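You operate a simulated robot arm through the tools that you are given. There is no shell and no other tool. Be economical: measure what you need, move in short steps, check, and stop when the job is done.

You run a simulated two-armed robot. Do the job below in one go: nothing can be reset, and whatever is moved stays where it is left.

Task
Salt and mash the potatoes in the brown bowl, holding it steady.
Fine: one brown short spoon of salt; spoon and masher go back; shut the plain salt box. Set down upright: masher.

It is judged by the outcome, as a careful person would: the job done as asked, and still so three seconds after it is handed in. It fails if anything else is knocked over, pushed out of place, dropped, spilled or broken.

Robot
Two 7-joint arms with two-finger parallel grippers on one trunk, on a base that drives. Base frame: it is fixed to the floor where the robot stands at the start and does not move with it; the origin is under the middle of the robot, x ahead of it, y to its left, z up; the surface under the hand at the start is at about z = 760. Units: mm, degrees, N and s.
The left shoulder is at the start at [70, 163, 1170], the right one opposite. With the tool pointing down near the work surface each hand reaches from about 360 to 880 mm from the robot's upright axis, wherever it stands, measured 20 degrees to its own side. Places, roughly: brown short spoon (19x4x2 cm) [400, 400, 800]; plain salt box lid [600, 100, 800]. Payload 3.43 kg a hand.
Tool frame (each hand has its own): the origin (TCP) lies between the finger pads and is the grasp point; the fingertips stand 34 mm ahead of it; z points along the fingers, y is the line along which they close. The gripper opens to 128 mm. The fingers are 24 mm wide and 12 mm thick; the gripper's body (48 by 130 mm) begins 96 mm behind the TCP.
Orientation is that of the tool frame in the base frame, as [roll, pitch, yaw] about the fixed x, y, z axes, in that order (R = Rz(yaw) Ry(pitch) Rx(roll)). With the fingers straight down and closing along the base's y, the tool's x points along the base's -x, its y along +y and its z along -z.

Tools
- The arms move only by the tool drive_tool. It takes "left_commands", "right_commands" or both (then of equal length, played together; a hand with none holds still); each is a list of rows, each a list of 7 numbers: the shift along the tool's x, y, z in mm, then the turn, a rotation vector about the tool's x, y, z in degrees, then the opening, from 0 (shut) to 1 (fully open). In form: [[dx, dy, dz, rx, ry, rz, hand], ...]. A call has 1 to 10 rows; each row is the pose to reach, as a shift and turn from the pose commanded when the call began, along the tool's axes at that moment. A row lasts 0.2 s, in which the tool goes at most 50 mm and 8.6 degrees; a call with a longer step from one row to the next is refused whole, and so is a gripper value outside its range. A pose out of reach is approached as far as the arm can. The call stops where the force on the tool passes 40 N (or 10 N more than at its start, if that is more) or the arm is blocked; 0.2 s more then pass. The fingers move at their own pace (about 153 mm/s each) and stop on an object; they squeeze with about 40 N. The grip force told is the motor's: it shows also when the fingers shut on nothing. Time passes only in rows, and 0.2 s behind the last, so rows that repeat a pose let the fingers close. It gives the time, the measured TCP pose, the force on the tool (base axes), the opening and the grip force at its end, in the units of the frame above (readings bear some noise), with the torque about the TCP (base axes, N m) and any sound that the robot's microphone picked up.
- Cameras (640 x 400 px; columns grow to the right, rows downward): "scene" is now at [117.4, 55.4, 1394.2]; the picture's right is [0.63, -0.78, 0.00], its down [-0.48, -0.39, -0.79] and it looks along [0.61, 0.49, -0.62] (base axes); focal length 253 px, centre (320, 200). "left" rides on the left gripper at [76, 11, -160] in its tool frame; the picture's right is [-0.15, 0.99, 0.00], its down [-0.88, -0.13, -0.46] and it looks along [-0.45, -0.07, 0.89] (tool axes); focal length 234 px, centre (320, 200). "right" rides on the right gripper at [76, -11, -160] in its tool frame; the picture's right is [0.15, 0.99, 0.00], its down [-0.88, 0.13, -0.46] and it looks along [-0.45, 0.07, 0.89] (tool axes); focal length 234 px, centre (320, 200). There is no depth. A picture from a camera that has moved, and an enlarged one, comes with that camera's place and axes in the base frame and with its lens.
- snapshot(camera): a new picture of that camera. No time passes.
- move_column(by): slides the trunk up (or, below 0, down) by that many mm; the arms and the scene camera ride with it, the base frame stays. It gives what a move gives, with no picture.
- roll_base(legs): drives the robot by 1 to 6 legs, each [ahead, left, turn to the left] in mm, mm and degrees, along the robot's own axes; the way and the turn of a leg run together, so that a leg with both is an arc; at most 1500 mm and 180 degrees a leg. The arms and the cameras ride along, it lands a little off, and it stops where it bumps. It gives what a move gives.
- pan_tilt(pan, tilt): turns the head with the scene camera to pan (to the left, within 86 degrees either way) and tilt (down, from -29 to 69), counted from straight ahead of the robot. It gives what a move gives.
- zoom(camera, box): a new picture of the part [left, top, right, bottom] of that camera's present view, enlarged. No time passes.
- finish_job(): hands the job in; it is judged then, once.

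Go step by step. Nothing tells you exact positions but the pictures and the camera data: compare them with the known pose of the tool, close in by small moves and look again before you grip or let go. The budget is 120 turns and 100 pictures, counting those below and the enlarged ones. Unless the task says otherwise, let go and move clear before handing in, and close with one line.

The tools are called after "Call:" by a JSON object that holds its "api" and its "payload". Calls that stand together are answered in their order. drive_tool: Moves the arms, as the interface text tells. Its arguments: {"type":"object","properties":{"left_commands":{"type":"array"},"right_commands":{"type":"array"}},"required":[]} The other tools are called the same way: move_column (by) slides the trunk up or down; roll_base (legs) drives the base; pan_tilt (pan, tilt) turns the head that bears the scene camera; snapshot (camera) takes a picture; zoom (camera, box) takes an enlarged picture of a part of a camera's view; finish_job () hands the job in.

At the start:

```text
time_s: 0.0
left_tcp_pos: [342.9, 459.7, 1114.5]
left_ee_rot: [180.0, 0.0, -180.0]
left_ft_force: [-0.5, -0.1, 0.2]
left_torque: [-0.01, -0.04, -0.05]
left_grip_width: 128.1
left_grip_force: 0.1
right_tcp_pos: [665.0, 54.8, 1083.2]
right_ee_rot: [-180.0, 0.0, 179.9]
right_ft_force: [0.1, -0.2, -0.3]
right_torque: [-0.01, 0.01, -0.02]
right_grip_width: 128.1
right_grip_force: 0.0
trunk travel left (down, up): [-650.0, 290.0]
robot x, y, heading: [-2.4, 0.8, -0.0]
head pan, tilt: [38.8, 38.1]
```

scene: 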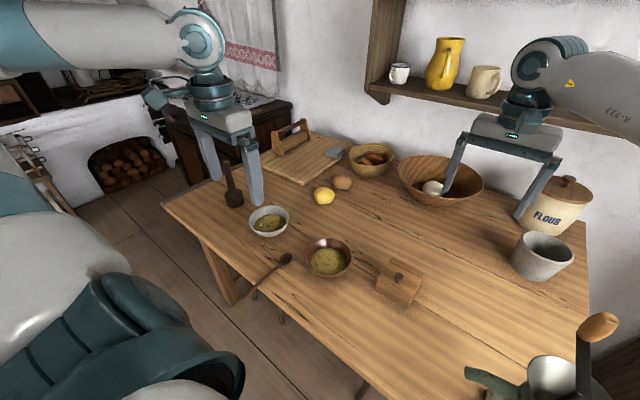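
right: 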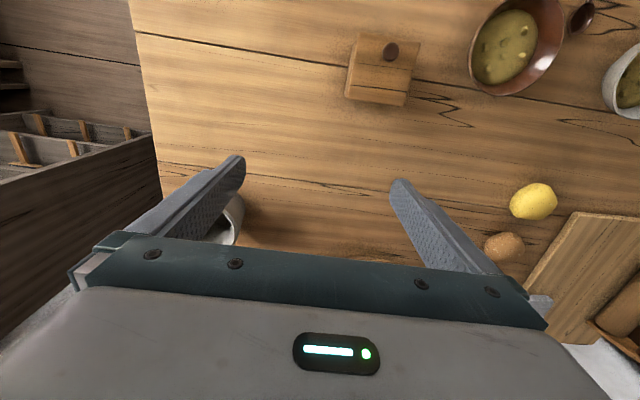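
left: 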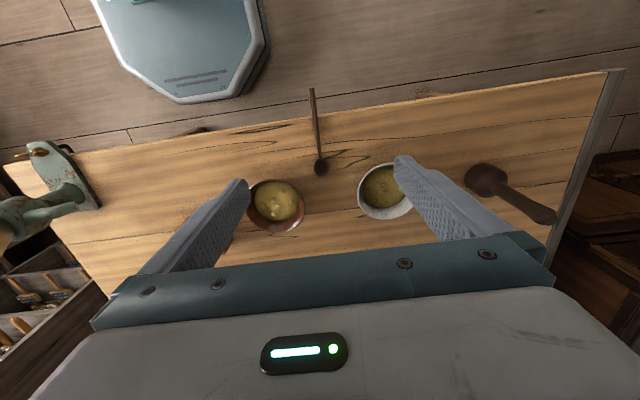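

I see a table with the brown bowl near [507,333], a wooden box with a knob near [562,139], the spoon with its handle over the table's front edge, and a dark masher standing at about [533,837]. I'll look closer before moving.

Call:
{"api": "zoom", "payload": {"camera": "scene", "box": [240, 200, 440, 325]}}

Call:
{"api": "zoom", "payload": {"camera": "scene", "box": [160, 110, 360, 235]}}

Call:
{"api": "zoom", "payload": {"camera": "right", "box": [320, 0, 480, 100]}}

Call:
{"api": "zoom", "payload": {"camera": "left", "box": [240, 80, 560, 280]}}

```text
3.20 times, centred on (340, 262) of scene
camera zoom: at [117.4, 55.4, 1394.2], right [0.63, -0.78, 0.0], down [-0.48, -0.39, -0.79], along [0.61, 0.49, -0.62], focal length 808 px, centre (256, 0)
```

zoom: 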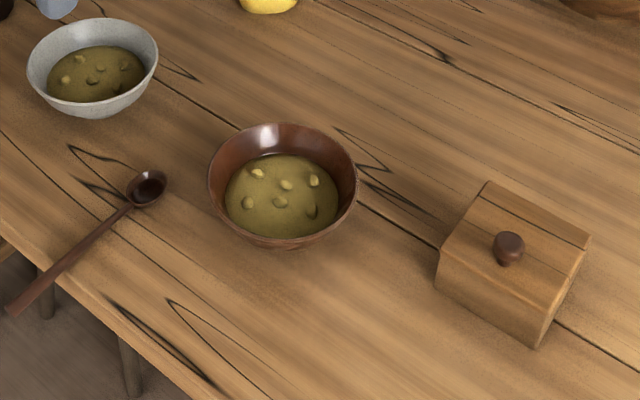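

```text
3.20 times, centred on (260, 172) of scene
camera zoom: at [117.4, 55.4, 1394.2], right [0.63, -0.78, 0.0], down [-0.48, -0.39, -0.79], along [0.61, 0.49, -0.62], focal length 808 px, centre (512, 288)
```

zoom: 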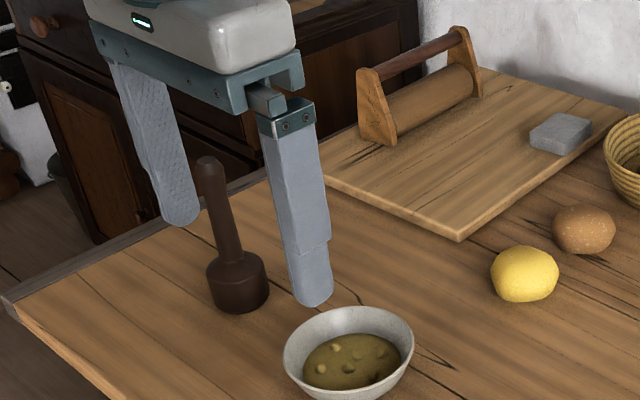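

```text
4.00 times, centred on (400, 50) of right
camera zoom: at [590.1, 44.1, 1243.2], right [-0.15, 0.99, 0.0], down [0.88, 0.13, 0.46], along [0.45, 0.07, -0.89], focal length 937 px, centre (0, 800)
```

zoom: 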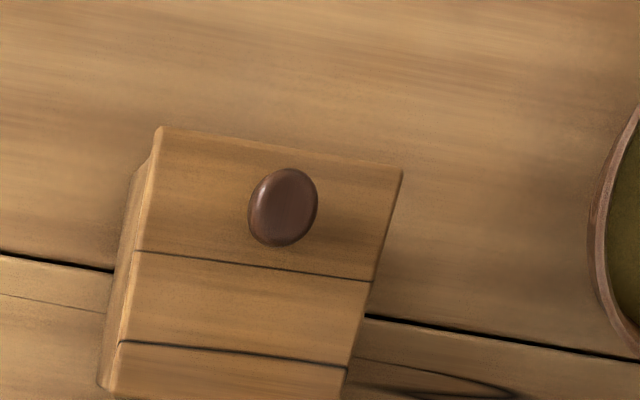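

```text
2.00 times, centred on (400, 180) of left
camera zoom: at [266.7, 470.4, 1274.9], right [0.15, 0.99, 0.0], down [0.88, -0.13, 0.46], along [0.45, -0.07, -0.89], focal length 468 px, centre (160, 240)
```

zoom: 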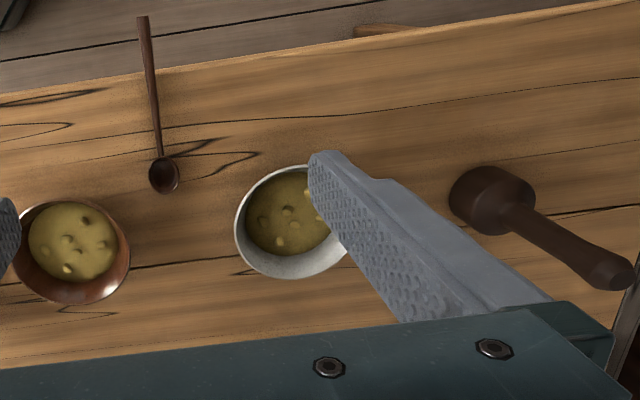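

The box lid's knob triangulates to about [538,138,844], and the masher stands at [512,802] with its top at about z=953. That is too far for now, so I shift the base 200 mm left. From there everything should be in reach.

Call:
{"api": "roll_base", "payload": {"legs": [[0, 200, 0]]}}

Call:
{"api": "pan_tilt", "payload": {"pan": 5, "tilt": 50}}

Call:
{"api": "snapshot", "payload": {"camera": "scene"}}

Call:
{"api": "snapshot", "payload": {"camera": "right"}}

```text
time_s: 1.6
left_tcp_pos: [343.4, 659.1, 1114.7]
left_ee_rot: [180.0, 0.1, 179.9]
left_ft_force: [0.1, 0.1, 0.7]
left_torque: [0.02, 0.0, -0.01]
left_grip_width: 127.8
left_grip_force: 0.0
right_tcp_pos: [665.8, 253.8, 1082.7]
right_ee_rot: [179.9, -0.1, 180.0]
right_ft_force: [0.5, 0.2, 0.1]
right_torque: [0.0, -0.02, -0.03]
right_grip_width: 128.2
right_grip_force: 0.0
trunk travel left (down, up): [-650.0, 290.0]
robot x, y, heading: [-1.7, 202.0, 0.2]
head pan, tilt: [38.8, 38.1]
```

```text
time_s: 2.6
left_tcp_pos: [342.3, 659.0, 1113.9]
left_ee_rot: [180.0, 0.0, -180.0]
left_ft_force: [-0.2, -0.5, 0.0]
left_torque: [0.04, -0.01, 0.0]
left_grip_width: 128.1
left_grip_force: 0.0
right_tcp_pos: [665.0, 253.1, 1081.8]
right_ee_rot: [180.0, 0.1, 179.9]
right_ft_force: [-0.2, -0.4, -0.7]
right_torque: [0.01, 0.02, 0.0]
right_grip_width: 127.7
right_grip_force: 0.0
trunk travel left (down, up): [-650.0, 290.0]
robot x, y, heading: [1.3, 201.2, -0.1]
head pan, tilt: [5.0, 50.0]
```

```text
92 pictures are left
camera scene: at [127.0, 207.6, 1377.3], right [0.09, -1.0, 0.0], down [-0.76, -0.07, -0.64], along [0.64, 0.06, -0.77], focal length 253 px, centre (320, 200)
```

scene: 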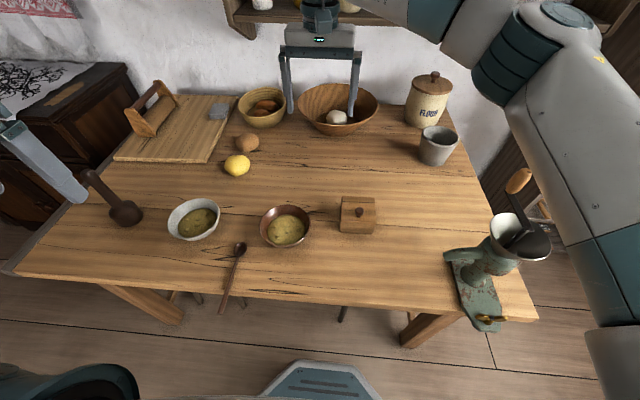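

```text
91 pictures are left
camera right: at [590.3, 243.3, 1243.2], right [-0.15, 0.99, 0.0], down [0.88, 0.13, 0.46], along [0.45, 0.07, -0.89], focal length 234 px, centre (320, 200)
```

right: 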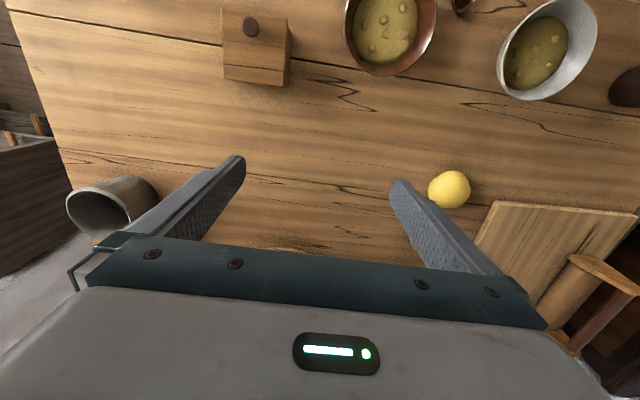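

From here the view is clear. I'll zoom on the box to see how its lid opens, and on the spoon.

Call:
{"api": "zoom", "payload": {"camera": "scene", "box": [320, 180, 400, 250]}}

Call:
{"api": "zoom", "payload": {"camera": "scene", "box": [200, 195, 320, 315]}}

Call:
{"api": "zoom", "payload": {"camera": "right", "box": [200, 0, 320, 100]}}

```text
5.71 times, centred on (360, 215) of scene
camera zoom: at [127.0, 207.6, 1377.3], right [0.09, -1.0, 0.0], down [-0.76, -0.07, -0.64], along [0.64, 0.06, -0.77], focal length 1443 px, centre (91, 114)
```

zoom: 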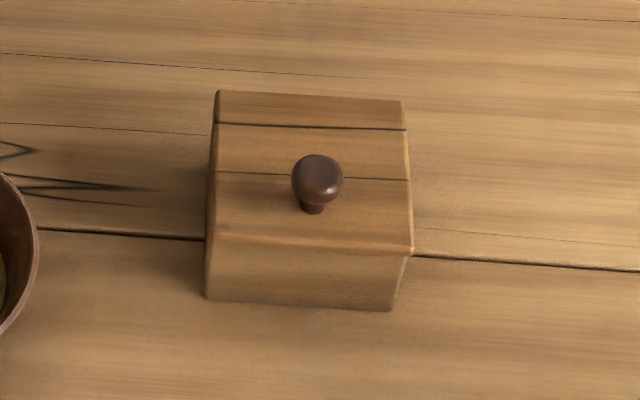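

```text
3.33 times, centred on (260, 255) of scene
camera zoom: at [127.0, 207.6, 1377.3], right [0.09, -1.0, 0.0], down [-0.76, -0.07, -0.64], along [0.64, 0.06, -0.77], focal length 842 px, centre (520, 17)
```

zoom: 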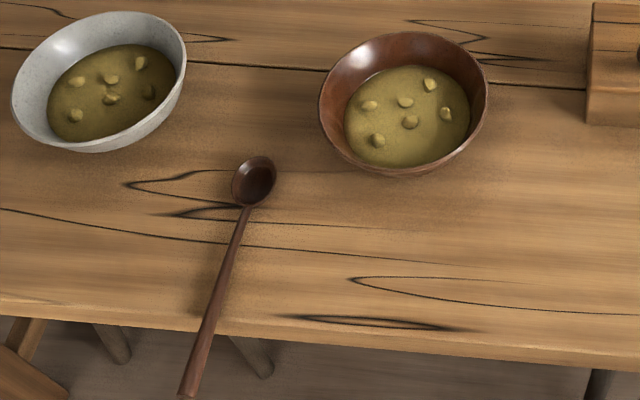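

```text
4.00 times, centred on (260, 50) of right
camera zoom: at [590.3, 243.3, 1243.2], right [-0.15, 0.99, 0.0], down [0.88, 0.13, 0.46], along [0.45, 0.07, -0.89], focal length 937 px, centre (560, 800)
```

zoom: 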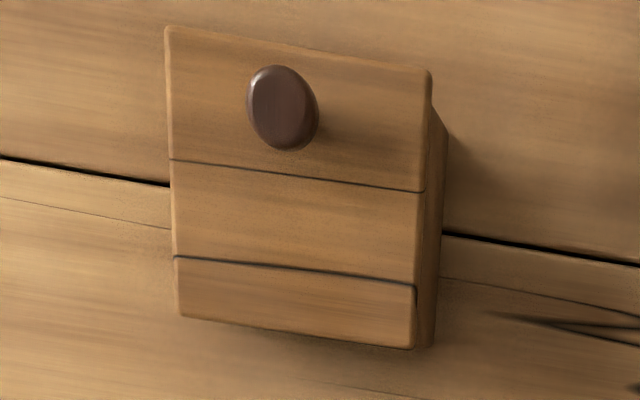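

The box top is flat at z≈820, with x from 518 to 609 and a hinge line at about x=589 on the far side. The knob is at about [540,140,841]. I'll bring the right hand to a pre-grasp in front of it, with the fingers tilted 45° forward and down.

Call:
{"api": "drive_tool", "payload": {"right_commands": [[29, -16, 23, 0, -6.5, 0, 0.5], [58, -32, 46, 0, -13, 0, 0.5], [87, -48, 69, 0, -19.5, 0, 0.5], [116, -64, 92, 0, -26, 0, 0.5], [146, -81, 115, 0, -32.5, 0, 0.5], [175, -97, 138, 0, -39, 0, 0.5], [204, -113, 162, 0, -45, 0, 0.5], [204, -113, 162, 0, -45, 0, 0.5]]}}

Call:
{"api": "snapshot", "payload": {"camera": "right"}}

Call:
{"api": "snapshot", "payload": {"camera": "scene"}}

```text
time_s: 4.4
left_tcp_pos: [343.1, 658.4, 1115.2]
left_ee_rot: [-179.9, 0.0, -179.9]
left_ft_force: [0.2, 0.3, 0.1]
left_torque: [-0.02, 0.03, 0.0]
left_grip_width: 127.9
left_grip_force: 0.0
right_tcp_pos: [470.7, 149.1, 917.9]
right_ee_rot: [180.0, 45.0, 179.9]
right_ft_force: [0.4, 0.2, 0.6]
right_torque: [0.03, -0.01, 0.02]
right_grip_width: 63.8
right_grip_force: 0.0
right hand out of reach, approached as far as the arm can: row 7, 8
trunk travel left (down, up): [-650.0, 290.0]
robot x, y, heading: [1.2, 199.9, 0.1]
head pan, tilt: [5.0, 50.0]
```

```text
87 pictures are left
camera right: at [304.3, 138.1, 978.1], right [-0.1, 0.99, -0.1], down [0.3, 0.13, 0.94], along [0.95, 0.06, -0.31], focal length 234 px, centre (320, 200)
```

right: 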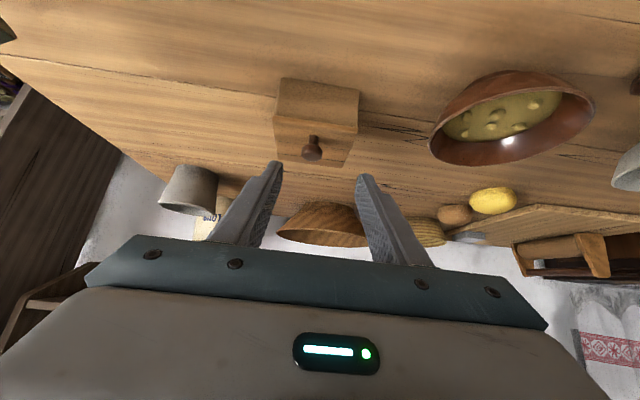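

```text
86 pictures are left
camera scene: at [126.9, 207.8, 1377.3], right [0.09, -1.0, 0.0], down [-0.76, -0.07, -0.64], along [0.64, 0.06, -0.77], focal length 253 px, centre (320, 200)
```

scene: 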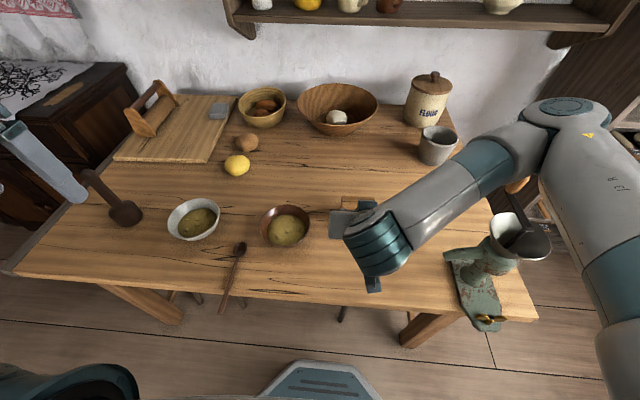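

The hand stopped a little short at its reach limit, and the knob lies nearly on the finger axis. I advance most of the way and check.

Call:
{"api": "drive_tool", "payload": {"right_commands": [[2, -5, 25, 0, 0, 0, 0.5], [4, -10, 50, 0, 0, 0, 0.5]]}}

Call:
{"api": "zoom", "payload": {"camera": "right", "box": [220, 60, 420, 185]}}

```text
time_s: 5.0
left_tcp_pos: [342.7, 657.5, 1115.3]
left_ee_rot: [180.0, 0.0, 179.9]
left_ft_force: [-0.1, -0.3, 0.2]
left_torque: [0.02, -0.02, 0.01]
left_grip_width: 128.2
left_grip_force: 0.0
right_tcp_pos: [503.6, 137.2, 879.4]
right_ee_rot: [-180.0, 45.0, 179.8]
right_ft_force: [0.2, 0.3, 1.1]
right_torque: [0.01, -0.01, 0.02]
right_grip_width: 64.1
right_grip_force: 0.1
trunk travel left (down, up): [-650.0, 290.0]
robot x, y, heading: [-4.4, 198.0, 0.1]
head pan, tilt: [5.0, 50.0]
```

```text
3.20 times, centred on (320, 122) of right
camera zoom: at [336.8, 127.4, 939.5], right [-0.1, 0.99, -0.1], down [0.3, 0.13, 0.94], along [0.95, 0.07, -0.31], focal length 749 px, centre (320, 448)
```

zoom: 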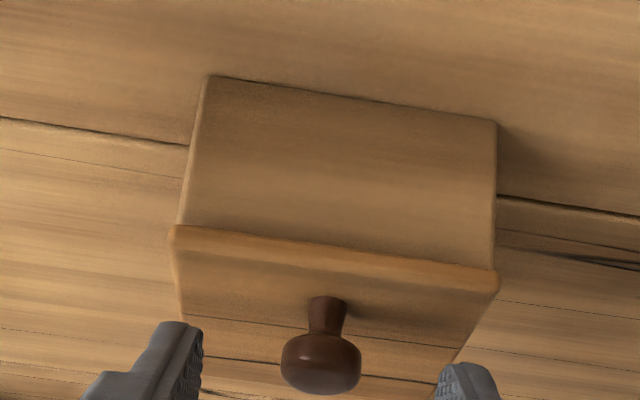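

The knob is centred between the fingers. I advance about 29 mm and close on it.

Call:
{"api": "drive_tool", "payload": {"right_commands": [[0, 2, 15, 0, 0, 0, 0.5], [0, 3, 29, 0, 0, 0, 0.5], [0, 3, 29, 0, 0, 0, 0.1], [0, 3, 29, 0, 0, 0, 0.05], [0, 3, 29, 0, 0, 0, 0.05]]}}

Call:
{"api": "snapshot", "payload": {"camera": "right"}}

```text
time_s: 6.2
left_tcp_pos: [343.2, 659.6, 1114.8]
left_ee_rot: [180.0, 0.0, -180.0]
left_ft_force: [0.1, 0.1, 0.1]
left_torque: [-0.01, 0.0, 0.0]
left_grip_width: 128.2
left_grip_force: 0.0
right_tcp_pos: [524.0, 141.0, 858.2]
right_ee_rot: [179.9, 45.0, 180.0]
right_ft_force: [0.8, 0.4, -0.2]
right_torque: [-0.01, 0.05, 0.01]
right_grip_width: 22.8
right_grip_force: 39.7
trunk travel left (down, up): [-650.0, 290.0]
robot x, y, heading: [0.3, 198.8, 0.0]
head pan, tilt: [5.0, 50.0]
```

```text
84 pictures are left
camera right: at [357.0, 130.9, 919.3], right [-0.1, 0.99, -0.1], down [0.3, 0.13, 0.94], along [0.95, 0.07, -0.31], focal length 234 px, centre (320, 200)
```

right: 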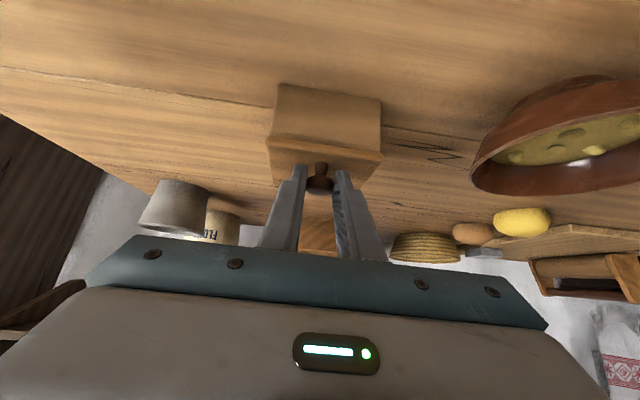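

The knob is gripped. I try opening the lid with a small arc about the far hinge and watch the forces.

Call:
{"api": "drive_tool", "payload": {"right_commands": [[-5, 0, -1, 0, 4, 0, 0.05], [-10.3, 0, -2, 0, 8, 0, 0.05], [-15.5, 0, -2.3, 0, 12, 0, 0.05], [-20.8, 0, -2.4, 0, 16, 0, 0.05]]}}

Call:
{"api": "snapshot", "payload": {"camera": "right"}}

Call:
{"api": "zoom", "payload": {"camera": "scene", "box": [280, 150, 440, 270]}}

```text
time_s: 7.2
left_tcp_pos: [342.4, 658.4, 1116.2]
left_ee_rot: [179.9, 0.1, 180.0]
left_ft_force: [0.0, 0.0, 0.6]
left_torque: [0.0, 0.03, -0.02]
left_grip_width: 127.8
left_grip_force: 0.0
right_tcp_pos: [536.1, 141.1, 877.0]
right_ee_rot: [180.0, 29.1, 179.9]
right_ft_force: [0.4, -1.5, 18.2]
right_torque: [0.01, -1.39, -0.01]
right_grip_width: 22.6
right_grip_force: 39.9
trunk travel left (down, up): [-650.0, 290.0]
robot x, y, heading: [-0.5, 198.7, 0.2]
head pan, tilt: [5.0, 50.0]
```

```text
83 pictures are left
camera right: at [391.8, 130.6, 980.1], right [-0.13, 0.99, -0.07], down [0.55, 0.13, 0.83], along [0.83, 0.07, -0.56], focal length 234 px, centre (320, 200)
```

right: 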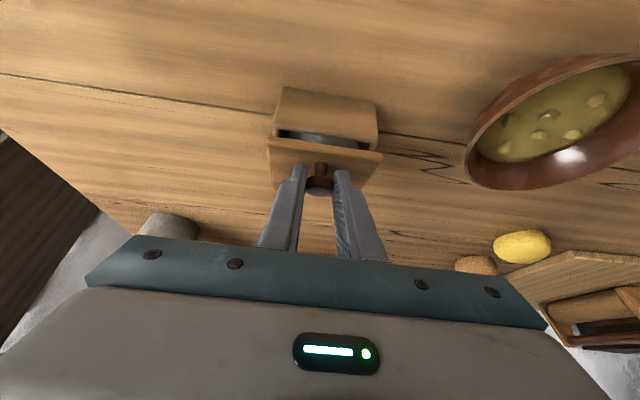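

```text
3.33 times, centred on (360, 210) of scene
camera zoom: at [125.1, 207.6, 1377.5], right [0.09, -1.0, 0.0], down [-0.76, -0.07, -0.64], along [0.64, 0.06, -0.77], focal length 842 px, centre (187, 167)
```

zoom: 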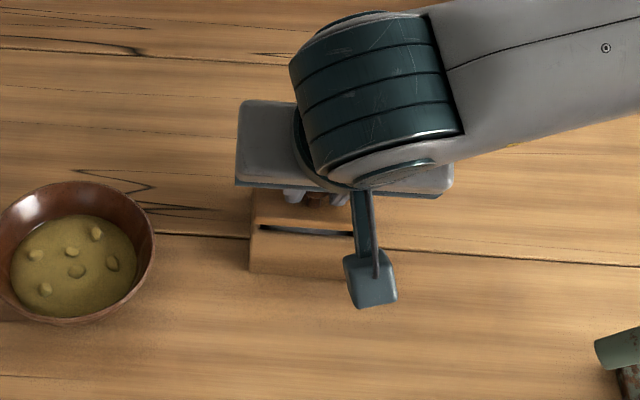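

The lid is hinged and opening. The force pattern puts the true hinge near the back edge, at x≈607. I continue the arc about that point.

Call:
{"api": "drive_tool", "payload": {"right_commands": [[-8, 0, -4, 0, 4, 0, 0.05], [-15.9, 0, -7.1, 0, 8, 0, 0.05], [-22.5, 0, -8.2, 0, 12, 0, 0.05], [-28.7, 0, -8.7, 0, 16, 0, 0.05], [-35.2, 0, -8.7, 0, 20, 0, 0.05], [-41.6, 0, -8.4, 0, 24, 0, 0.05]]}}

Call:
{"api": "snapshot", "payload": {"camera": "right"}}

```text
time_s: 8.6
left_tcp_pos: [343.2, 658.5, 1115.1]
left_ee_rot: [-179.9, 0.0, -179.9]
left_ft_force: [0.7, 0.4, 0.2]
left_torque: [-0.01, 0.02, 0.04]
left_grip_width: 128.1
left_grip_force: 0.0
right_tcp_pos: [569.5, 139.3, 903.2]
right_ee_rot: [-179.9, 4.9, 179.9]
right_ft_force: [0.5, -0.3, -0.3]
right_torque: [0.02, -0.05, -0.02]
right_grip_width: 22.5
right_grip_force: 40.2
trunk travel left (down, up): [-650.0, 290.0]
robot x, y, heading: [0.7, 200.2, -0.1]
head pan, tilt: [5.0, 50.0]
```

```text
81 pictures are left
camera right: at [480.1, 130.6, 1055.9], right [-0.14, 0.99, -0.01], down [0.84, 0.13, 0.53], along [0.53, 0.07, -0.85], focal length 234 px, centre (320, 200)
```

right: 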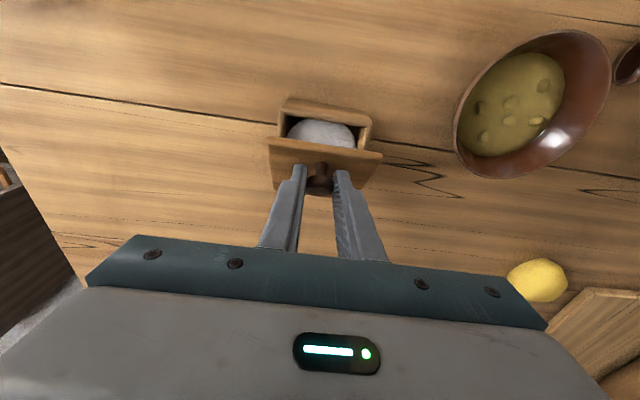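

The forces are zero, so the hinge at x≈607, z≈818 is right. I swing the lid on to about 88°.

Call:
{"api": "drive_tool", "payload": {"right_commands": [[-12.3, 0, -3.4, 0, 8, 0, 0.05], [-25.1, 0, -5, 0, 16, 0, 0.05], [-38, 0, -4.8, 0, 24, 0, 0.05], [-50.7, 0, -2.8, 0, 32, 0, 0.05], [-63, 0, 0.9, 0, 40, 0, 0.05], [-74.7, 0, 6.3, 0, 48, 0, 0.05]]}}

Call:
{"api": "snapshot", "payload": {"camera": "scene"}}

```text
time_s: 9.8
left_tcp_pos: [343.4, 660.2, 1114.5]
left_ee_rot: [180.0, 0.0, 179.9]
left_ft_force: [-0.4, 0.4, -0.5]
left_torque: [-0.03, -0.02, 0.0]
left_grip_width: 127.8
left_grip_force: 0.1
right_tcp_pos: [628.5, 139.8, 913.0]
right_ee_rot: [179.8, -32.2, 180.0]
right_ft_force: [-1.0, -2.4, 12.9]
right_torque: [0.14, 0.33, 0.07]
right_grip_width: 22.6
right_grip_force: 40.0
trunk travel left (down, up): [-650.0, 290.0]
robot x, y, heading: [0.0, 197.2, -0.4]
head pan, tilt: [5.0, 50.0]
stopped in row 5 (right hand): the force on the tool passed its limit at 41 N (the readings are from after the stop); the commanded pose is now the measured one
```

```text
80 pictures are left
camera scene: at [126.5, 208.1, 1377.1], right [0.09, -1.0, 0.0], down [-0.76, -0.07, -0.64], along [0.64, 0.06, -0.77], focal length 253 px, centre (320, 200)
```

scene: 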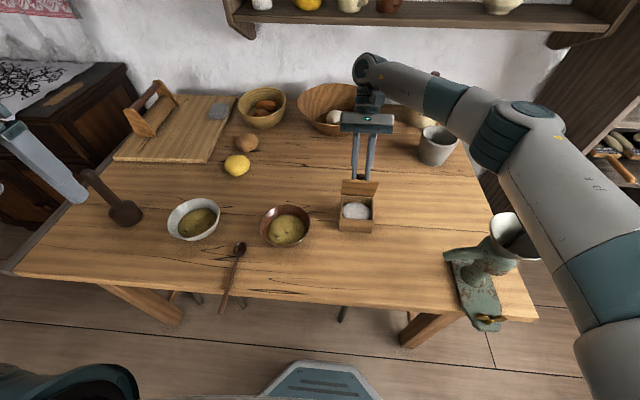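

The lid is open about 77° and the hand met resistance. I zoom to see whether it is at a stop.

Call:
{"api": "zoom", "payload": {"camera": "scene", "box": [310, 90, 430, 240]}}

Call:
{"api": "snapshot", "payload": {"camera": "right"}}

```text
2.67 times, centred on (370, 165) of scene
camera zoom: at [126.5, 208.1, 1377.1], right [0.09, -1.0, 0.0], down [-0.76, -0.07, -0.64], along [0.64, 0.06, -0.77], focal length 674 px, centre (187, 293)
```

zoom: 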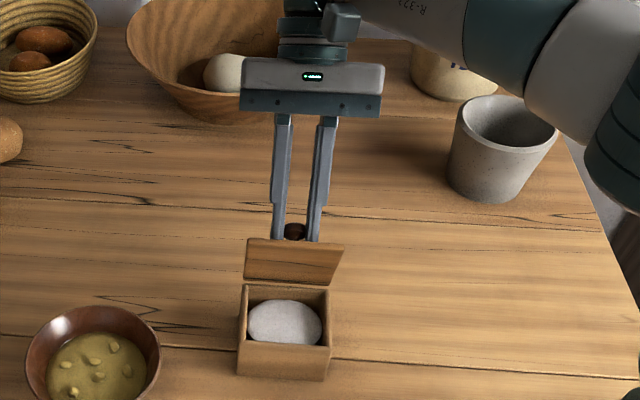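

```text
78 pictures are left
camera right: at [649.1, 129.6, 1088.7], right [-0.12, 0.99, 0.08], down [0.99, 0.13, -0.08], along [-0.09, 0.07, -0.99], focal length 234 px, centre (320, 200)
```

right: 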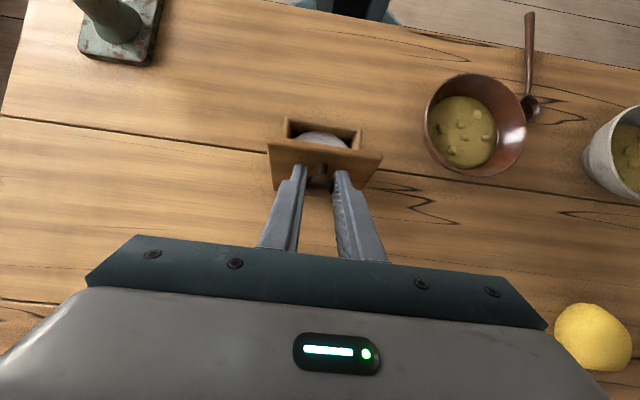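

The salt is exposed. I back off about 5° to ease the strain, and the right hand will hold the lid open there.

Call:
{"api": "drive_tool", "payload": {"right_commands": [[3, 0, 4, 0, -2.5, 0, 0.05], [5.5, 0, 7.9, 0, -5, 0, 0.05], [5.5, 0, 7.9, 0, -5, 0, 0.05]]}}

Call:
{"api": "zoom", "payload": {"camera": "scene", "box": [320, 160, 400, 250]}}

```text
time_s: 10.5
left_tcp_pos: [343.2, 657.3, 1115.0]
left_ee_rot: [180.0, 0.0, 179.9]
left_ft_force: [0.4, -0.2, -1.2]
left_torque: [-0.01, 0.07, -0.01]
left_grip_width: 128.1
left_grip_force: 0.1
right_tcp_pos: [622.2, 139.7, 913.2]
right_ee_rot: [179.7, -26.8, 179.9]
right_ft_force: [0.1, -3.4, 20.8]
right_torque: [-0.22, 0.16, 0.12]
right_grip_width: 22.7
right_grip_force: 40.1
trunk travel left (down, up): [-650.0, 290.0]
robot x, y, heading: [-1.1, 200.6, -0.0]
head pan, tilt: [5.0, 50.0]
stopped in row 3 (right hand): the force on the tool passed its limit at 41 N (the readings are from after the stop); the commanded pose is now the measured one
```

```text
4.44 times, centred on (360, 205) of scene
camera zoom: at [126.7, 207.7, 1377.1], right [0.09, -1.0, 0.0], down [-0.76, -0.07, -0.64], along [0.64, 0.06, -0.77], focal length 1122 px, centre (142, 178)
```

zoom: 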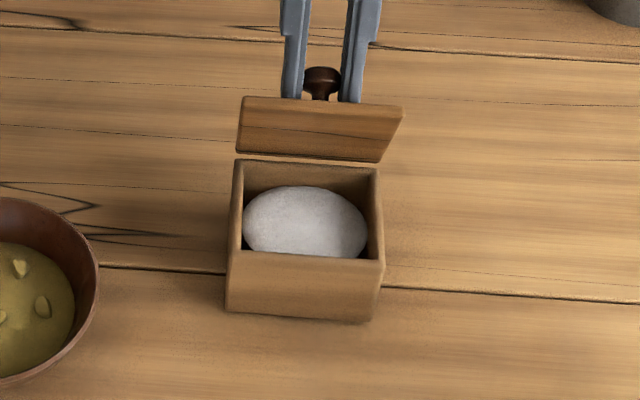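

Pushing down raised the force, so I ease the hand up a few mm.

Call:
{"api": "drive_tool", "payload": {"right_commands": [[1, 0, -2, 0, 0, 0, 0.05], [2, 0, -4, 0, 0, 0, 0.05], [2, 0, -4, 0, 0, 0, 0.05]]}}

```text
time_s: 11.3
left_tcp_pos: [343.8, 658.9, 1115.2]
left_ee_rot: [180.0, 0.0, -180.0]
left_ft_force: [0.3, 0.2, -0.2]
left_torque: [-0.03, 0.03, -0.01]
left_grip_width: 128.1
left_grip_force: 0.0
right_tcp_pos: [621.8, 141.2, 913.1]
right_ee_rot: [179.8, -26.9, -180.0]
right_ft_force: [-0.2, 0.1, -2.1]
right_torque: [0.02, 0.01, 0.06]
right_grip_width: 22.4
right_grip_force: 39.8
trunk travel left (down, up): [-650.0, 290.0]
robot x, y, heading: [0.7, 199.8, 0.1]
head pan, tilt: [5.0, 50.0]
```

The lid is held with nearly no strain. Now I bring the left hand above the spoon handle near [345,453], tilted 25° forward, for a close look.

Call:
{"api": "drive_tool", "payload": {"left_commands": [[0, -30, 31, 0, -4, 0, 0.4], [0, -60, 62, 0, -8, 0, 0.4], [0, -90, 93, 0, -12, 0, 0.4], [0, -120, 123, 0, -16, 0, 0.4], [0, -150, 154, 0, -20, 0, 0.4], [0, -180, 185, 0, -25, 0, 0.4], [0, -206, 215, 0, -25, 0, 0.4]]}}

Call:
{"api": "snapshot", "payload": {"camera": "left"}}

Call:
{"api": "snapshot", "payload": {"camera": "scene"}}

```text
time_s: 12.9
left_tcp_pos: [473.1, 458.4, 874.2]
left_ee_rot: [180.0, 25.0, 179.7]
left_ft_force: [0.6, -0.2, -0.3]
left_torque: [-0.04, 0.02, 0.04]
left_grip_width: 51.2
left_grip_force: 0.0
left hand out of reach, approached as far as the arm can: row 3, 4, 5, 6, 7
right_tcp_pos: [624.0, 139.4, 913.0]
right_ee_rot: [179.7, -27.1, 180.0]
right_ft_force: [-1.1, -1.2, 1.2]
right_torque: [-0.12, 0.21, 0.05]
right_grip_width: 22.8
right_grip_force: 40.0
trunk travel left (down, up): [-650.0, 290.0]
robot x, y, heading: [1.4, 199.1, -0.2]
head pan, tilt: [5.0, 50.0]
```

```text
76 pictures are left
camera left: at [337.2, 470.8, 987.4], right [0.14, 0.99, 0.06], down [0.61, -0.13, 0.78], along [0.78, -0.07, -0.62], focal length 234 px, centre (320, 200)
```

left: 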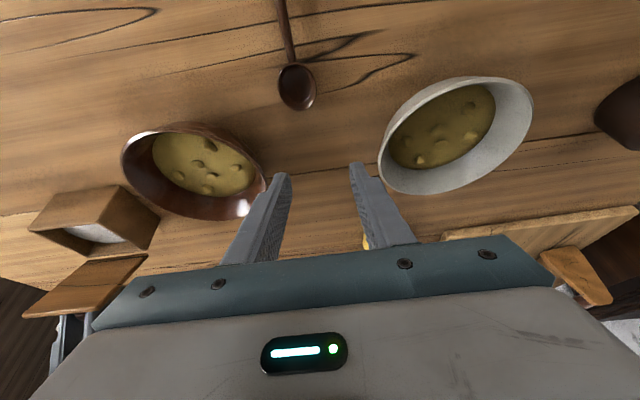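

```text
75 pictures are left
camera scene: at [130.6, 205.7, 1376.9], right [0.09, -1.0, 0.0], down [-0.77, -0.07, -0.64], along [0.64, 0.06, -0.77], focal length 253 px, centre (320, 200)
```

scene: 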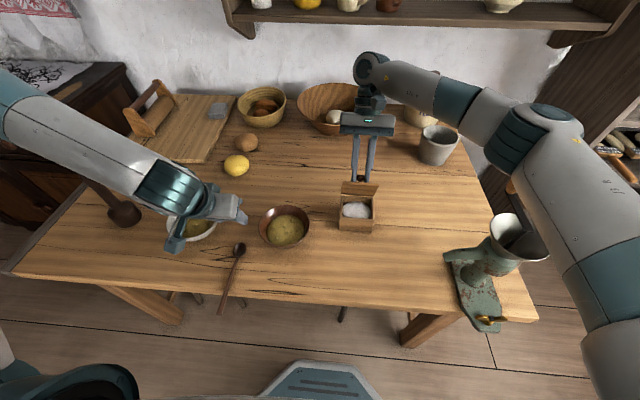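

A forward tilt isn't reachable at the table's front edge from here, so the base must stand further back for the spoon. I close the lid again along the same arc and lift the left hand clear. Then I'll back off, take the spoon first, and reopen the lid.

Call:
{"api": "drive_tool", "payload": {"right_commands": [[12.5, 0, 4.9, 0, -8, 0, 0.05], [24.1, 0, 11.7, 0, -16, 0, 0.05], [34.7, 0, 20, 0, -24, 0, 0.05], [44.1, 0, 29.6, 0, -32, 0, 0.05], [51.9, 0, 40.5, 0, -40, 0, 0.05], [58.2, 0, 52.5, 0, -48, 0, 0.05], [62.9, 0, 65.1, 0, -56, 0, 0.05]]}}

Call:
{"api": "drive_tool", "payload": {"left_commands": [[-9, 0, -19, 0, 3, 0, 0.4], [-18, 0, -38, 0, 7, 0, 0.4], [-27, 0, -57, 0, 11, 0, 0.4], [-36, 0, -76, 0, 15, 0, 0.4], [-45, 0, -95, 0, 20, 0, 0.4], [-54, 0, -116, 0, 25, 0, 0.4], [-63, 0, -136, 0, 25, 0, 0.4]]}}

Call:
{"api": "snapshot", "payload": {"camera": "right"}}

```text
time_s: 14.5
left_tcp_pos: [470.3, 462.9, 875.2]
left_ee_rot: [180.0, 24.9, 179.9]
left_ft_force: [1.0, -0.4, 0.9]
left_torque: [0.02, 0.01, 0.03]
left_grip_width: 51.2
left_grip_force: 0.1
right_tcp_pos: [536.2, 140.2, 885.7]
right_ee_rot: [179.6, 29.2, 179.7]
right_ft_force: [-0.3, 0.6, -2.0]
right_torque: [-0.02, 0.15, -0.06]
right_grip_width: 22.6
right_grip_force: 40.2
trunk travel left (down, up): [-650.0, 290.0]
robot x, y, heading: [-0.0, 201.3, 0.1]
head pan, tilt: [5.0, 50.0]
```

```text
time_s: 16.1
left_tcp_pos: [468.2, 463.2, 1025.1]
left_ee_rot: [179.9, 0.1, 179.9]
left_ft_force: [0.0, 0.6, -0.2]
left_torque: [-0.02, -0.02, -0.01]
left_grip_width: 51.0
left_grip_force: 0.1
right_tcp_pos: [534.8, 141.9, 885.4]
right_ee_rot: [179.8, 29.3, 179.7]
right_ft_force: [0.1, -0.1, -0.8]
right_torque: [-0.05, 0.05, 0.01]
right_grip_width: 22.8
right_grip_force: 39.5
trunk travel left (down, up): [-650.0, 290.0]
robot x, y, heading: [-5.5, 199.0, -0.0]
head pan, tilt: [5.0, 50.0]
```

```text
74 pictures are left
camera right: at [391.1, 130.6, 988.8], right [-0.13, 0.99, -0.07], down [0.55, 0.13, 0.83], along [0.83, 0.07, -0.56], focal length 234 px, centre (320, 200)
```

right: 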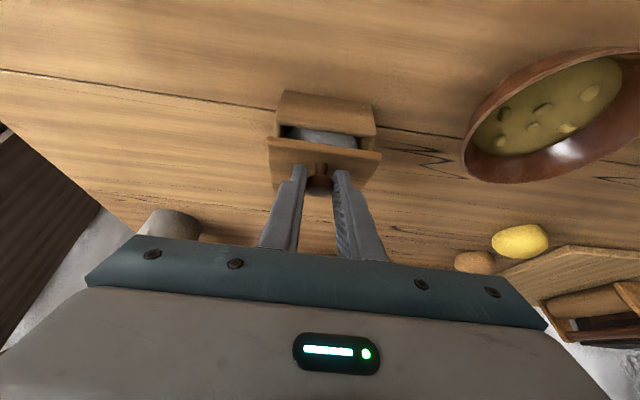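

The lid follows cleanly. I close the last 16°.

Call:
{"api": "drive_tool", "payload": {"right_commands": [[6.2, 0, 2.8, 0, -4, 0, 0.05], [12.4, 0, 5.7, 0, -8, 0, 0.05], [18.2, 0, 9, 0, -12, 0, 0.05], [24.1, 0, 12.3, 0, -16, 0, 0.05], [25.5, 0, 13, 0, -17, 0, 0.05]]}}

Call:
{"api": "zoom", "payload": {"camera": "right", "box": [240, 60, 400, 200]}}

```text
time_s: 17.3
left_tcp_pos: [468.0, 461.9, 1025.8]
left_ee_rot: [180.0, 0.0, 179.9]
left_ft_force: [0.0, -0.4, 0.3]
left_torque: [-0.04, 0.02, 0.01]
left_grip_width: 51.2
left_grip_force: 0.0
right_tcp_pos: [520.0, 141.2, 861.9]
right_ee_rot: [179.6, 46.1, 179.6]
right_ft_force: [-0.5, 0.9, -1.0]
right_torque: [-0.06, 0.08, 0.02]
right_grip_width: 22.7
right_grip_force: 40.2
trunk travel left (down, up): [-650.0, 290.0]
robot x, y, heading: [-1.8, 200.1, -0.1]
head pan, tilt: [5.0, 50.0]
```

```text
2.86 times, centred on (320, 130) of right
camera zoom: at [351.5, 130.8, 918.1], right [-0.1, 0.99, -0.1], down [0.28, 0.13, 0.95], along [0.95, 0.07, -0.29], focal length 669 px, centre (320, 400)
```

zoom: 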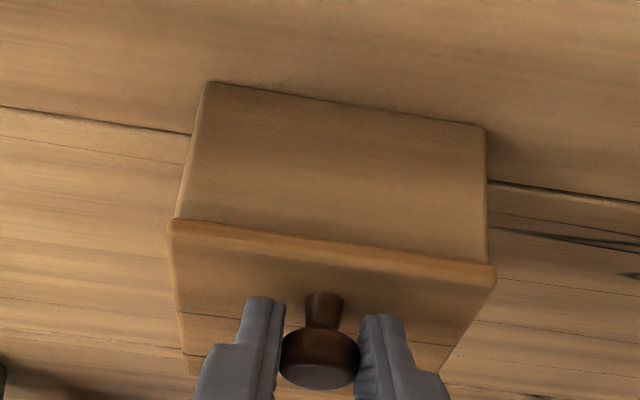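

The lid is shut. I release the knob and back away and up.

Call:
{"api": "drive_tool", "payload": {"right_commands": [[0, 0, 0, 0, 0, 0, 0.5], [0, 0, 0, 0, 0, 0, 0.5], [0, 0, -25, 0, 0, 0, 0.5], [0, 0, -50, 0, 0, 0, 0.5], [-30, 0, -80, 0, 0, 0, 0.5], [-60, 0, -110, 0, 0, 0, 0.5], [-90, 0, -130, 0, 0, 0, 0.5], [-120, 0, -155, 0, 0, 0, 0.5]]}}

Call:
{"api": "roll_base", "payload": {"legs": [[-220, -60, 0]]}}

Call:
{"api": "snapshot", "payload": {"camera": "scene"}}

Call:
{"api": "snapshot", "payload": {"camera": "left"}}

```text
time_s: 19.1
left_tcp_pos: [469.5, 462.6, 1024.5]
left_ee_rot: [-180.0, 0.0, 179.9]
left_ft_force: [1.2, -0.3, 0.4]
left_torque: [-0.01, 0.01, -0.02]
left_grip_width: 51.4
left_grip_force: 0.0
right_tcp_pos: [491.2, 141.1, 1056.0]
right_ee_rot: [179.8, 46.1, 179.8]
right_ft_force: [0.2, 0.1, -0.2]
right_torque: [-0.04, -0.02, -0.02]
right_grip_width: 63.9
right_grip_force: 0.0
right hand out of reach, approached as far as the arm can: row 6, 7
trunk travel left (down, up): [-650.0, 290.0]
robot x, y, heading: [-0.6, 201.4, 0.2]
head pan, tilt: [5.0, 50.0]
```

```text
time_s: 20.8
left_tcp_pos: [249.6, 402.2, 1024.9]
left_ee_rot: [-180.0, 0.0, 179.8]
left_ft_force: [-0.5, -0.5, 0.1]
left_torque: [0.0, 0.01, -0.03]
left_grip_width: 51.0
left_grip_force: 0.1
right_tcp_pos: [271.1, 79.6, 1054.9]
right_ee_rot: [179.7, 46.0, 179.4]
right_ft_force: [1.0, -0.7, -1.1]
right_torque: [0.02, 0.02, 0.0]
right_grip_width: 63.9
right_grip_force: 0.1
trunk travel left (down, up): [-650.0, 290.0]
robot x, y, heading: [-221.4, 141.7, -0.5]
head pan, tilt: [5.0, 50.0]
```

```text
72 pictures are left
camera scene: at [-92.2, 147.9, 1377.2], right [0.08, -1.0, 0.0], down [-0.76, -0.06, -0.64], along [0.64, 0.05, -0.77], focal length 253 px, centre (320, 200)
```

scene: 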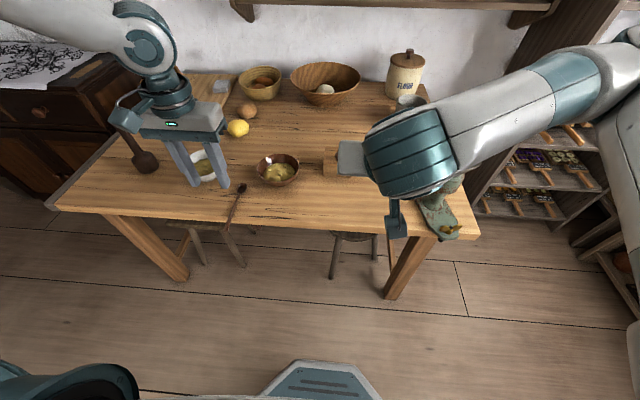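

```text
71 pictures are left
camera left: at [173.9, 413.4, 1185.2], right [0.15, 0.99, 0.0], down [0.88, -0.13, 0.46], along [0.45, -0.07, -0.89], focal length 234 px, centre (320, 200)
```

left: 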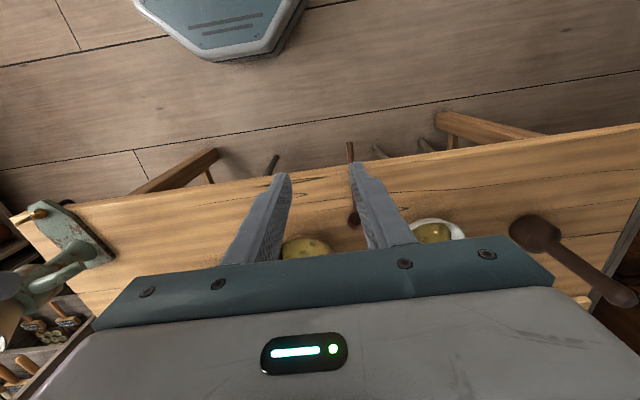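

The base is back. I bring the left hand over the overhanging part of the spoon handle, tilted 40° forward.

Call:
{"api": "drive_tool", "payload": {"left_commands": [[-5, 8, 29, 0, -6.7, 0, 0.4], [-10, 16, 58, 0, -13.3, 0, 0.4], [-15, 25, 87, 0, -20, 0, 0.4], [-20, 33, 116, 0, -26.7, 0, 0.4], [-25, 42, 146, 0, -33.3, 0, 0.4], [-30, 50, 175, 0, -40, 0, 0.4], [-30, 50, 175, 0, -40, 0, 0.4]]}}

Call:
{"api": "snapshot", "payload": {"camera": "left"}}

Call:
{"api": "zoom", "payload": {"camera": "scene", "box": [160, 130, 320, 260]}}

```text
time_s: 22.4
left_tcp_pos: [280.2, 451.1, 850.8]
left_ee_rot: [-180.0, 40.1, 180.0]
left_ft_force: [-1.0, -0.4, -0.2]
left_torque: [-0.03, -0.02, -0.02]
left_grip_width: 51.1
left_grip_force: 0.2
right_tcp_pos: [271.9, 79.8, 1055.6]
right_ee_rot: [179.7, 46.0, 179.5]
right_ft_force: [0.2, -0.8, 0.4]
right_torque: [-0.03, 0.03, 0.01]
right_grip_width: 63.9
right_grip_force: 0.1
trunk travel left (down, up): [-650.0, 290.0]
robot x, y, heading: [-215.9, 140.4, -0.4]
head pan, tilt: [5.0, 50.0]
```

```text
70 pictures are left
camera left: at [119.1, 462.6, 924.3], right [0.11, 0.99, 0.09], down [0.38, -0.13, 0.92], along [0.92, -0.07, -0.39], focal length 234 px, centre (320, 200)
```

left: 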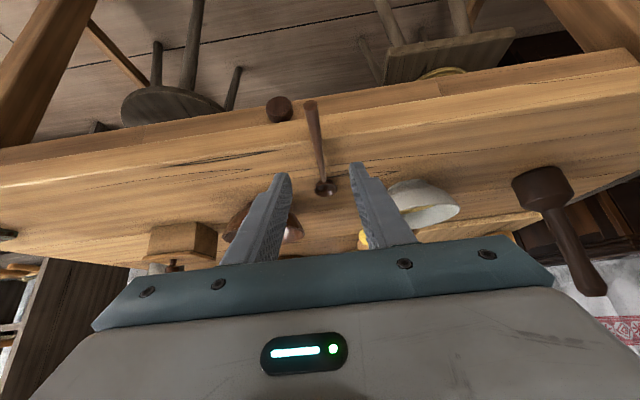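

```text
3.08 times, centred on (240, 195) of scene
camera zoom: at [-92.8, 147.0, 1377.3], right [0.08, -1.0, 0.0], down [-0.76, -0.06, -0.64], along [0.64, 0.05, -0.77], focal length 777 px, centre (566, 215)
```

zoom: 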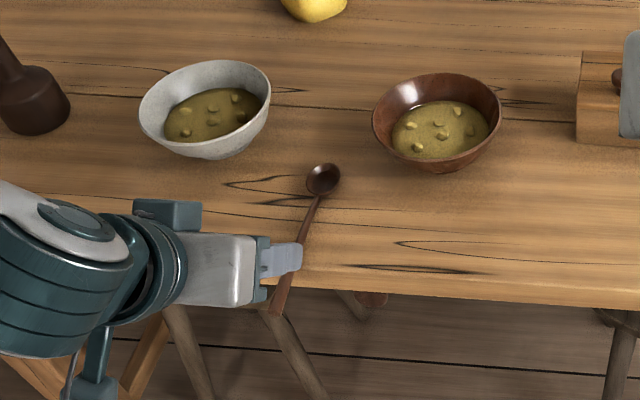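

The spoon handle end is around [281,450,760] and overhangs the table edge at x≈324. I lower to straddle the handle near x=303.

Call:
{"api": "drive_tool", "payload": {"left_commands": [[19, 0, 30, 0, 0, 0, 0.4], [38.5, 0, 61, 0, 0, 0, 0.4], [38.5, 0, 61, 0, 0, 0, 0.4]]}}

Call:
{"api": "snapshot", "payload": {"camera": "left"}}

Call:
{"api": "zoom", "payload": {"camera": "scene", "box": [200, 160, 280, 240]}}

```text
time_s: 23.2
left_tcp_pos: [292.3, 464.5, 803.5]
left_ee_rot: [-179.9, 39.9, 179.9]
left_ft_force: [-0.1, -0.1, 0.0]
left_torque: [0.04, 0.01, -0.01]
left_grip_width: 51.0
left_grip_force: 0.1
left hand out of reach, approached as far as the arm can: row 2, 3
right_tcp_pos: [270.7, 81.3, 1055.5]
right_ee_rot: [179.7, 46.1, 179.6]
right_ft_force: [0.9, 0.9, -1.1]
right_torque: [0.0, 0.02, 0.0]
right_grip_width: 63.8
right_grip_force: 0.1
trunk travel left (down, up): [-650.0, 290.0]
robot x, y, heading: [-218.7, 138.1, -0.1]
head pan, tilt: [5.0, 50.0]
```

```text
68 pictures are left
camera left: at [131.7, 476.1, 877.0], right [0.11, 0.99, 0.09], down [0.38, -0.13, 0.91], along [0.92, -0.07, -0.39], focal length 234 px, centre (320, 200)
```

left: 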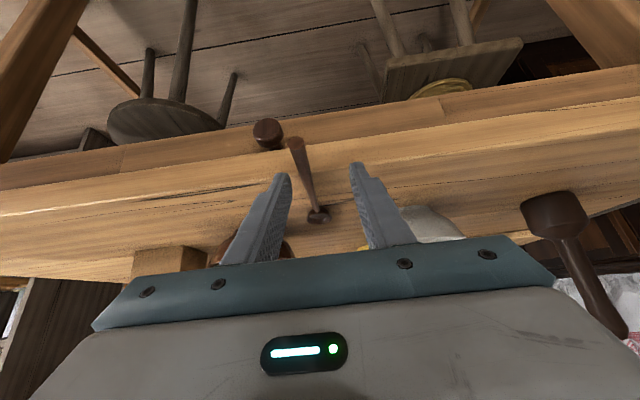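

```text
5.00 times, centred on (240, 200) of scene
camera zoom: at [-92.7, 148.8, 1377.3], right [0.08, -1.0, 0.0], down [-0.76, -0.07, -0.64], along [0.64, 0.05, -0.77], focal length 1263 px, centre (720, 200)
```

zoom: 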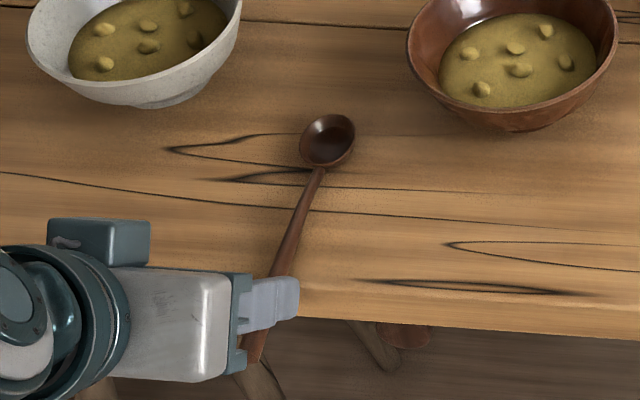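

The arm runs out of reach downwards at this tilt, so I lift the hand and lower the trunk to gain reach.

Call:
{"api": "drive_tool", "payload": {"left_commands": [[-26, 0, -30, 0, 0, 0, 0.4], [-52, 0, -61, 0, 0, 0, 0.4], [-78, 0, -92, 0, 0, 0, 0.4], [-103, 0, -122, 0, 0, 0, 0.4]]}}

Call:
{"api": "move_column", "payload": {"by": -130}}

```text
time_s: 24.2
left_tcp_pos: [301.0, 464.6, 963.9]
left_ee_rot: [180.0, 39.9, 179.8]
left_ft_force: [-0.6, -0.3, 0.5]
left_torque: [0.05, -0.02, -0.03]
left_grip_width: 51.0
left_grip_force: 0.0
left hand out of reach, approached as far as the arm can: row 3, 4
right_tcp_pos: [270.5, 78.3, 1055.9]
right_ee_rot: [179.6, 46.2, 179.5]
right_ft_force: [0.2, -0.4, -0.9]
right_torque: [0.01, 0.0, 0.04]
right_grip_width: 64.0
right_grip_force: 0.0
trunk travel left (down, up): [-650.0, 290.0]
robot x, y, heading: [-219.8, 140.2, -0.3]
head pan, tilt: [5.0, 50.0]
```

```text
time_s: 25.8
left_tcp_pos: [301.2, 464.8, 832.6]
left_ee_rot: [-179.9, 40.1, 179.7]
left_ft_force: [0.2, -0.3, 0.1]
left_torque: [0.02, 0.0, 0.03]
left_grip_width: 51.4
left_grip_force: 0.1
right_tcp_pos: [271.1, 79.8, 926.6]
right_ee_rot: [179.7, 46.1, 179.5]
right_ft_force: [-0.7, 0.2, -0.1]
right_torque: [0.01, -0.04, -0.02]
right_grip_width: 64.1
right_grip_force: 0.0
trunk travel left (down, up): [-520.0, 420.0]
robot x, y, heading: [-221.6, 139.9, -0.0]
head pan, tilt: [5.0, 50.0]
```

Call:
{"api": "drive_tool", "payload": {"left_commands": [[14, -7, 11, 0, 0, 0, 0.4], [28, -14, 22, 0, 0, 0, 0.4], [43, -14, 34, 0, 0, 0, 0.4]]}}

Call:
{"api": "snapshot", "payload": {"camera": "left"}}

```text
time_s: 26.6
left_tcp_pos: [295.2, 452.4, 776.7]
left_ee_rot: [-179.9, 39.9, 179.9]
left_ft_force: [0.2, -0.3, 0.7]
left_torque: [-0.02, 0.0, 0.02]
left_grip_width: 51.1
left_grip_force: 0.2
left hand out of reach, approached as far as the arm can: row 1, 2, 3
right_tcp_pos: [271.5, 80.3, 926.0]
right_ee_rot: [179.9, 46.1, 179.7]
right_ft_force: [0.2, -0.3, -0.1]
right_torque: [0.02, 0.03, -0.01]
right_grip_width: 63.8
right_grip_force: 0.1
trunk travel left (down, up): [-520.0, 420.0]
robot x, y, heading: [-220.8, 138.9, -0.1]
head pan, tilt: [5.0, 50.0]
```

```text
66 pictures are left
camera left: at [134.9, 464.4, 851.6], right [0.12, 0.99, 0.09], down [0.38, -0.13, 0.91], along [0.92, -0.07, -0.39], focal length 234 px, centre (320, 200)
```

left: 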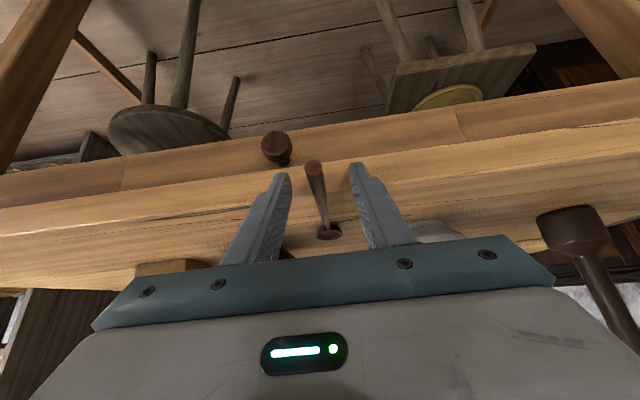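

The handle passes between the pads about 16 mm beyond the TCP. I close on it.

Call:
{"api": "drive_tool", "payload": {"left_commands": [[0, 0, 0, 0, 0, 0, 0.2], [0, 0, 0, 0, 0, 0, 0.0], [0, 0, 0, 0, 0, 0, 0.0], [0, 0, 0, 0, 0, 0, 0.0]]}}

Call:
{"api": "zoom", "payload": {"camera": "left", "box": [220, 120, 420, 260]}}

Call:
{"api": "zoom", "payload": {"camera": "scene", "box": [180, 120, 300, 220]}}

```text
time_s: 27.6
left_tcp_pos: [295.6, 451.4, 776.7]
left_ee_rot: [-180.0, 39.9, 180.0]
left_ft_force: [-0.5, -0.2, 0.6]
left_torque: [-0.01, 0.0, -0.03]
left_grip_width: 10.2
left_grip_force: 40.2
right_tcp_pos: [271.8, 80.0, 926.6]
right_ee_rot: [179.7, 46.2, 179.4]
right_ft_force: [0.1, 0.4, -0.3]
right_torque: [0.01, -0.03, 0.01]
right_grip_width: 63.7
right_grip_force: 0.1
trunk travel left (down, up): [-520.0, 420.0]
robot x, y, heading: [-217.0, 139.7, -0.0]
head pan, tilt: [5.0, 50.0]
```

```text
2.86 times, centred on (320, 190) of left
camera zoom: at [134.7, 464.0, 852.0], right [0.12, 0.99, 0.09], down [0.38, -0.13, 0.91], along [0.92, -0.07, -0.39], focal length 669 px, centre (320, 229)
```

zoom: 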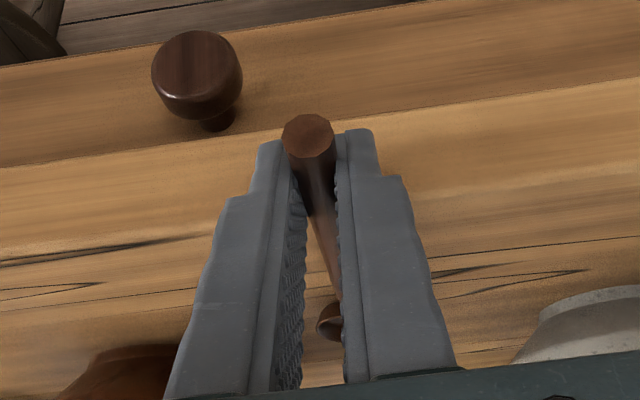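

```text
4.00 times, centred on (240, 170) of scene
camera zoom: at [-92.4, 147.9, 1247.3], right [0.08, -1.0, 0.0], down [-0.76, -0.06, -0.64], along [0.64, 0.05, -0.77], focal length 1010 px, centre (640, 320)
```

zoom: 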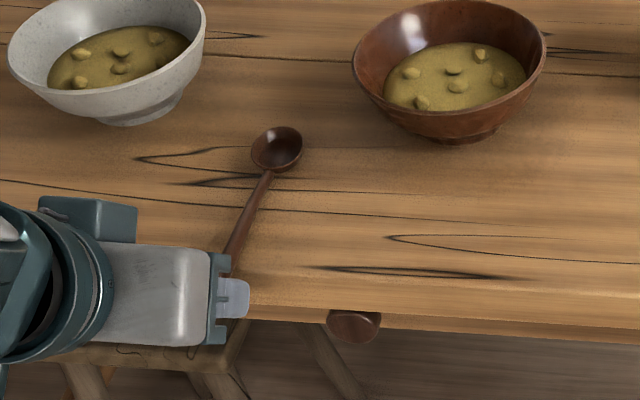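

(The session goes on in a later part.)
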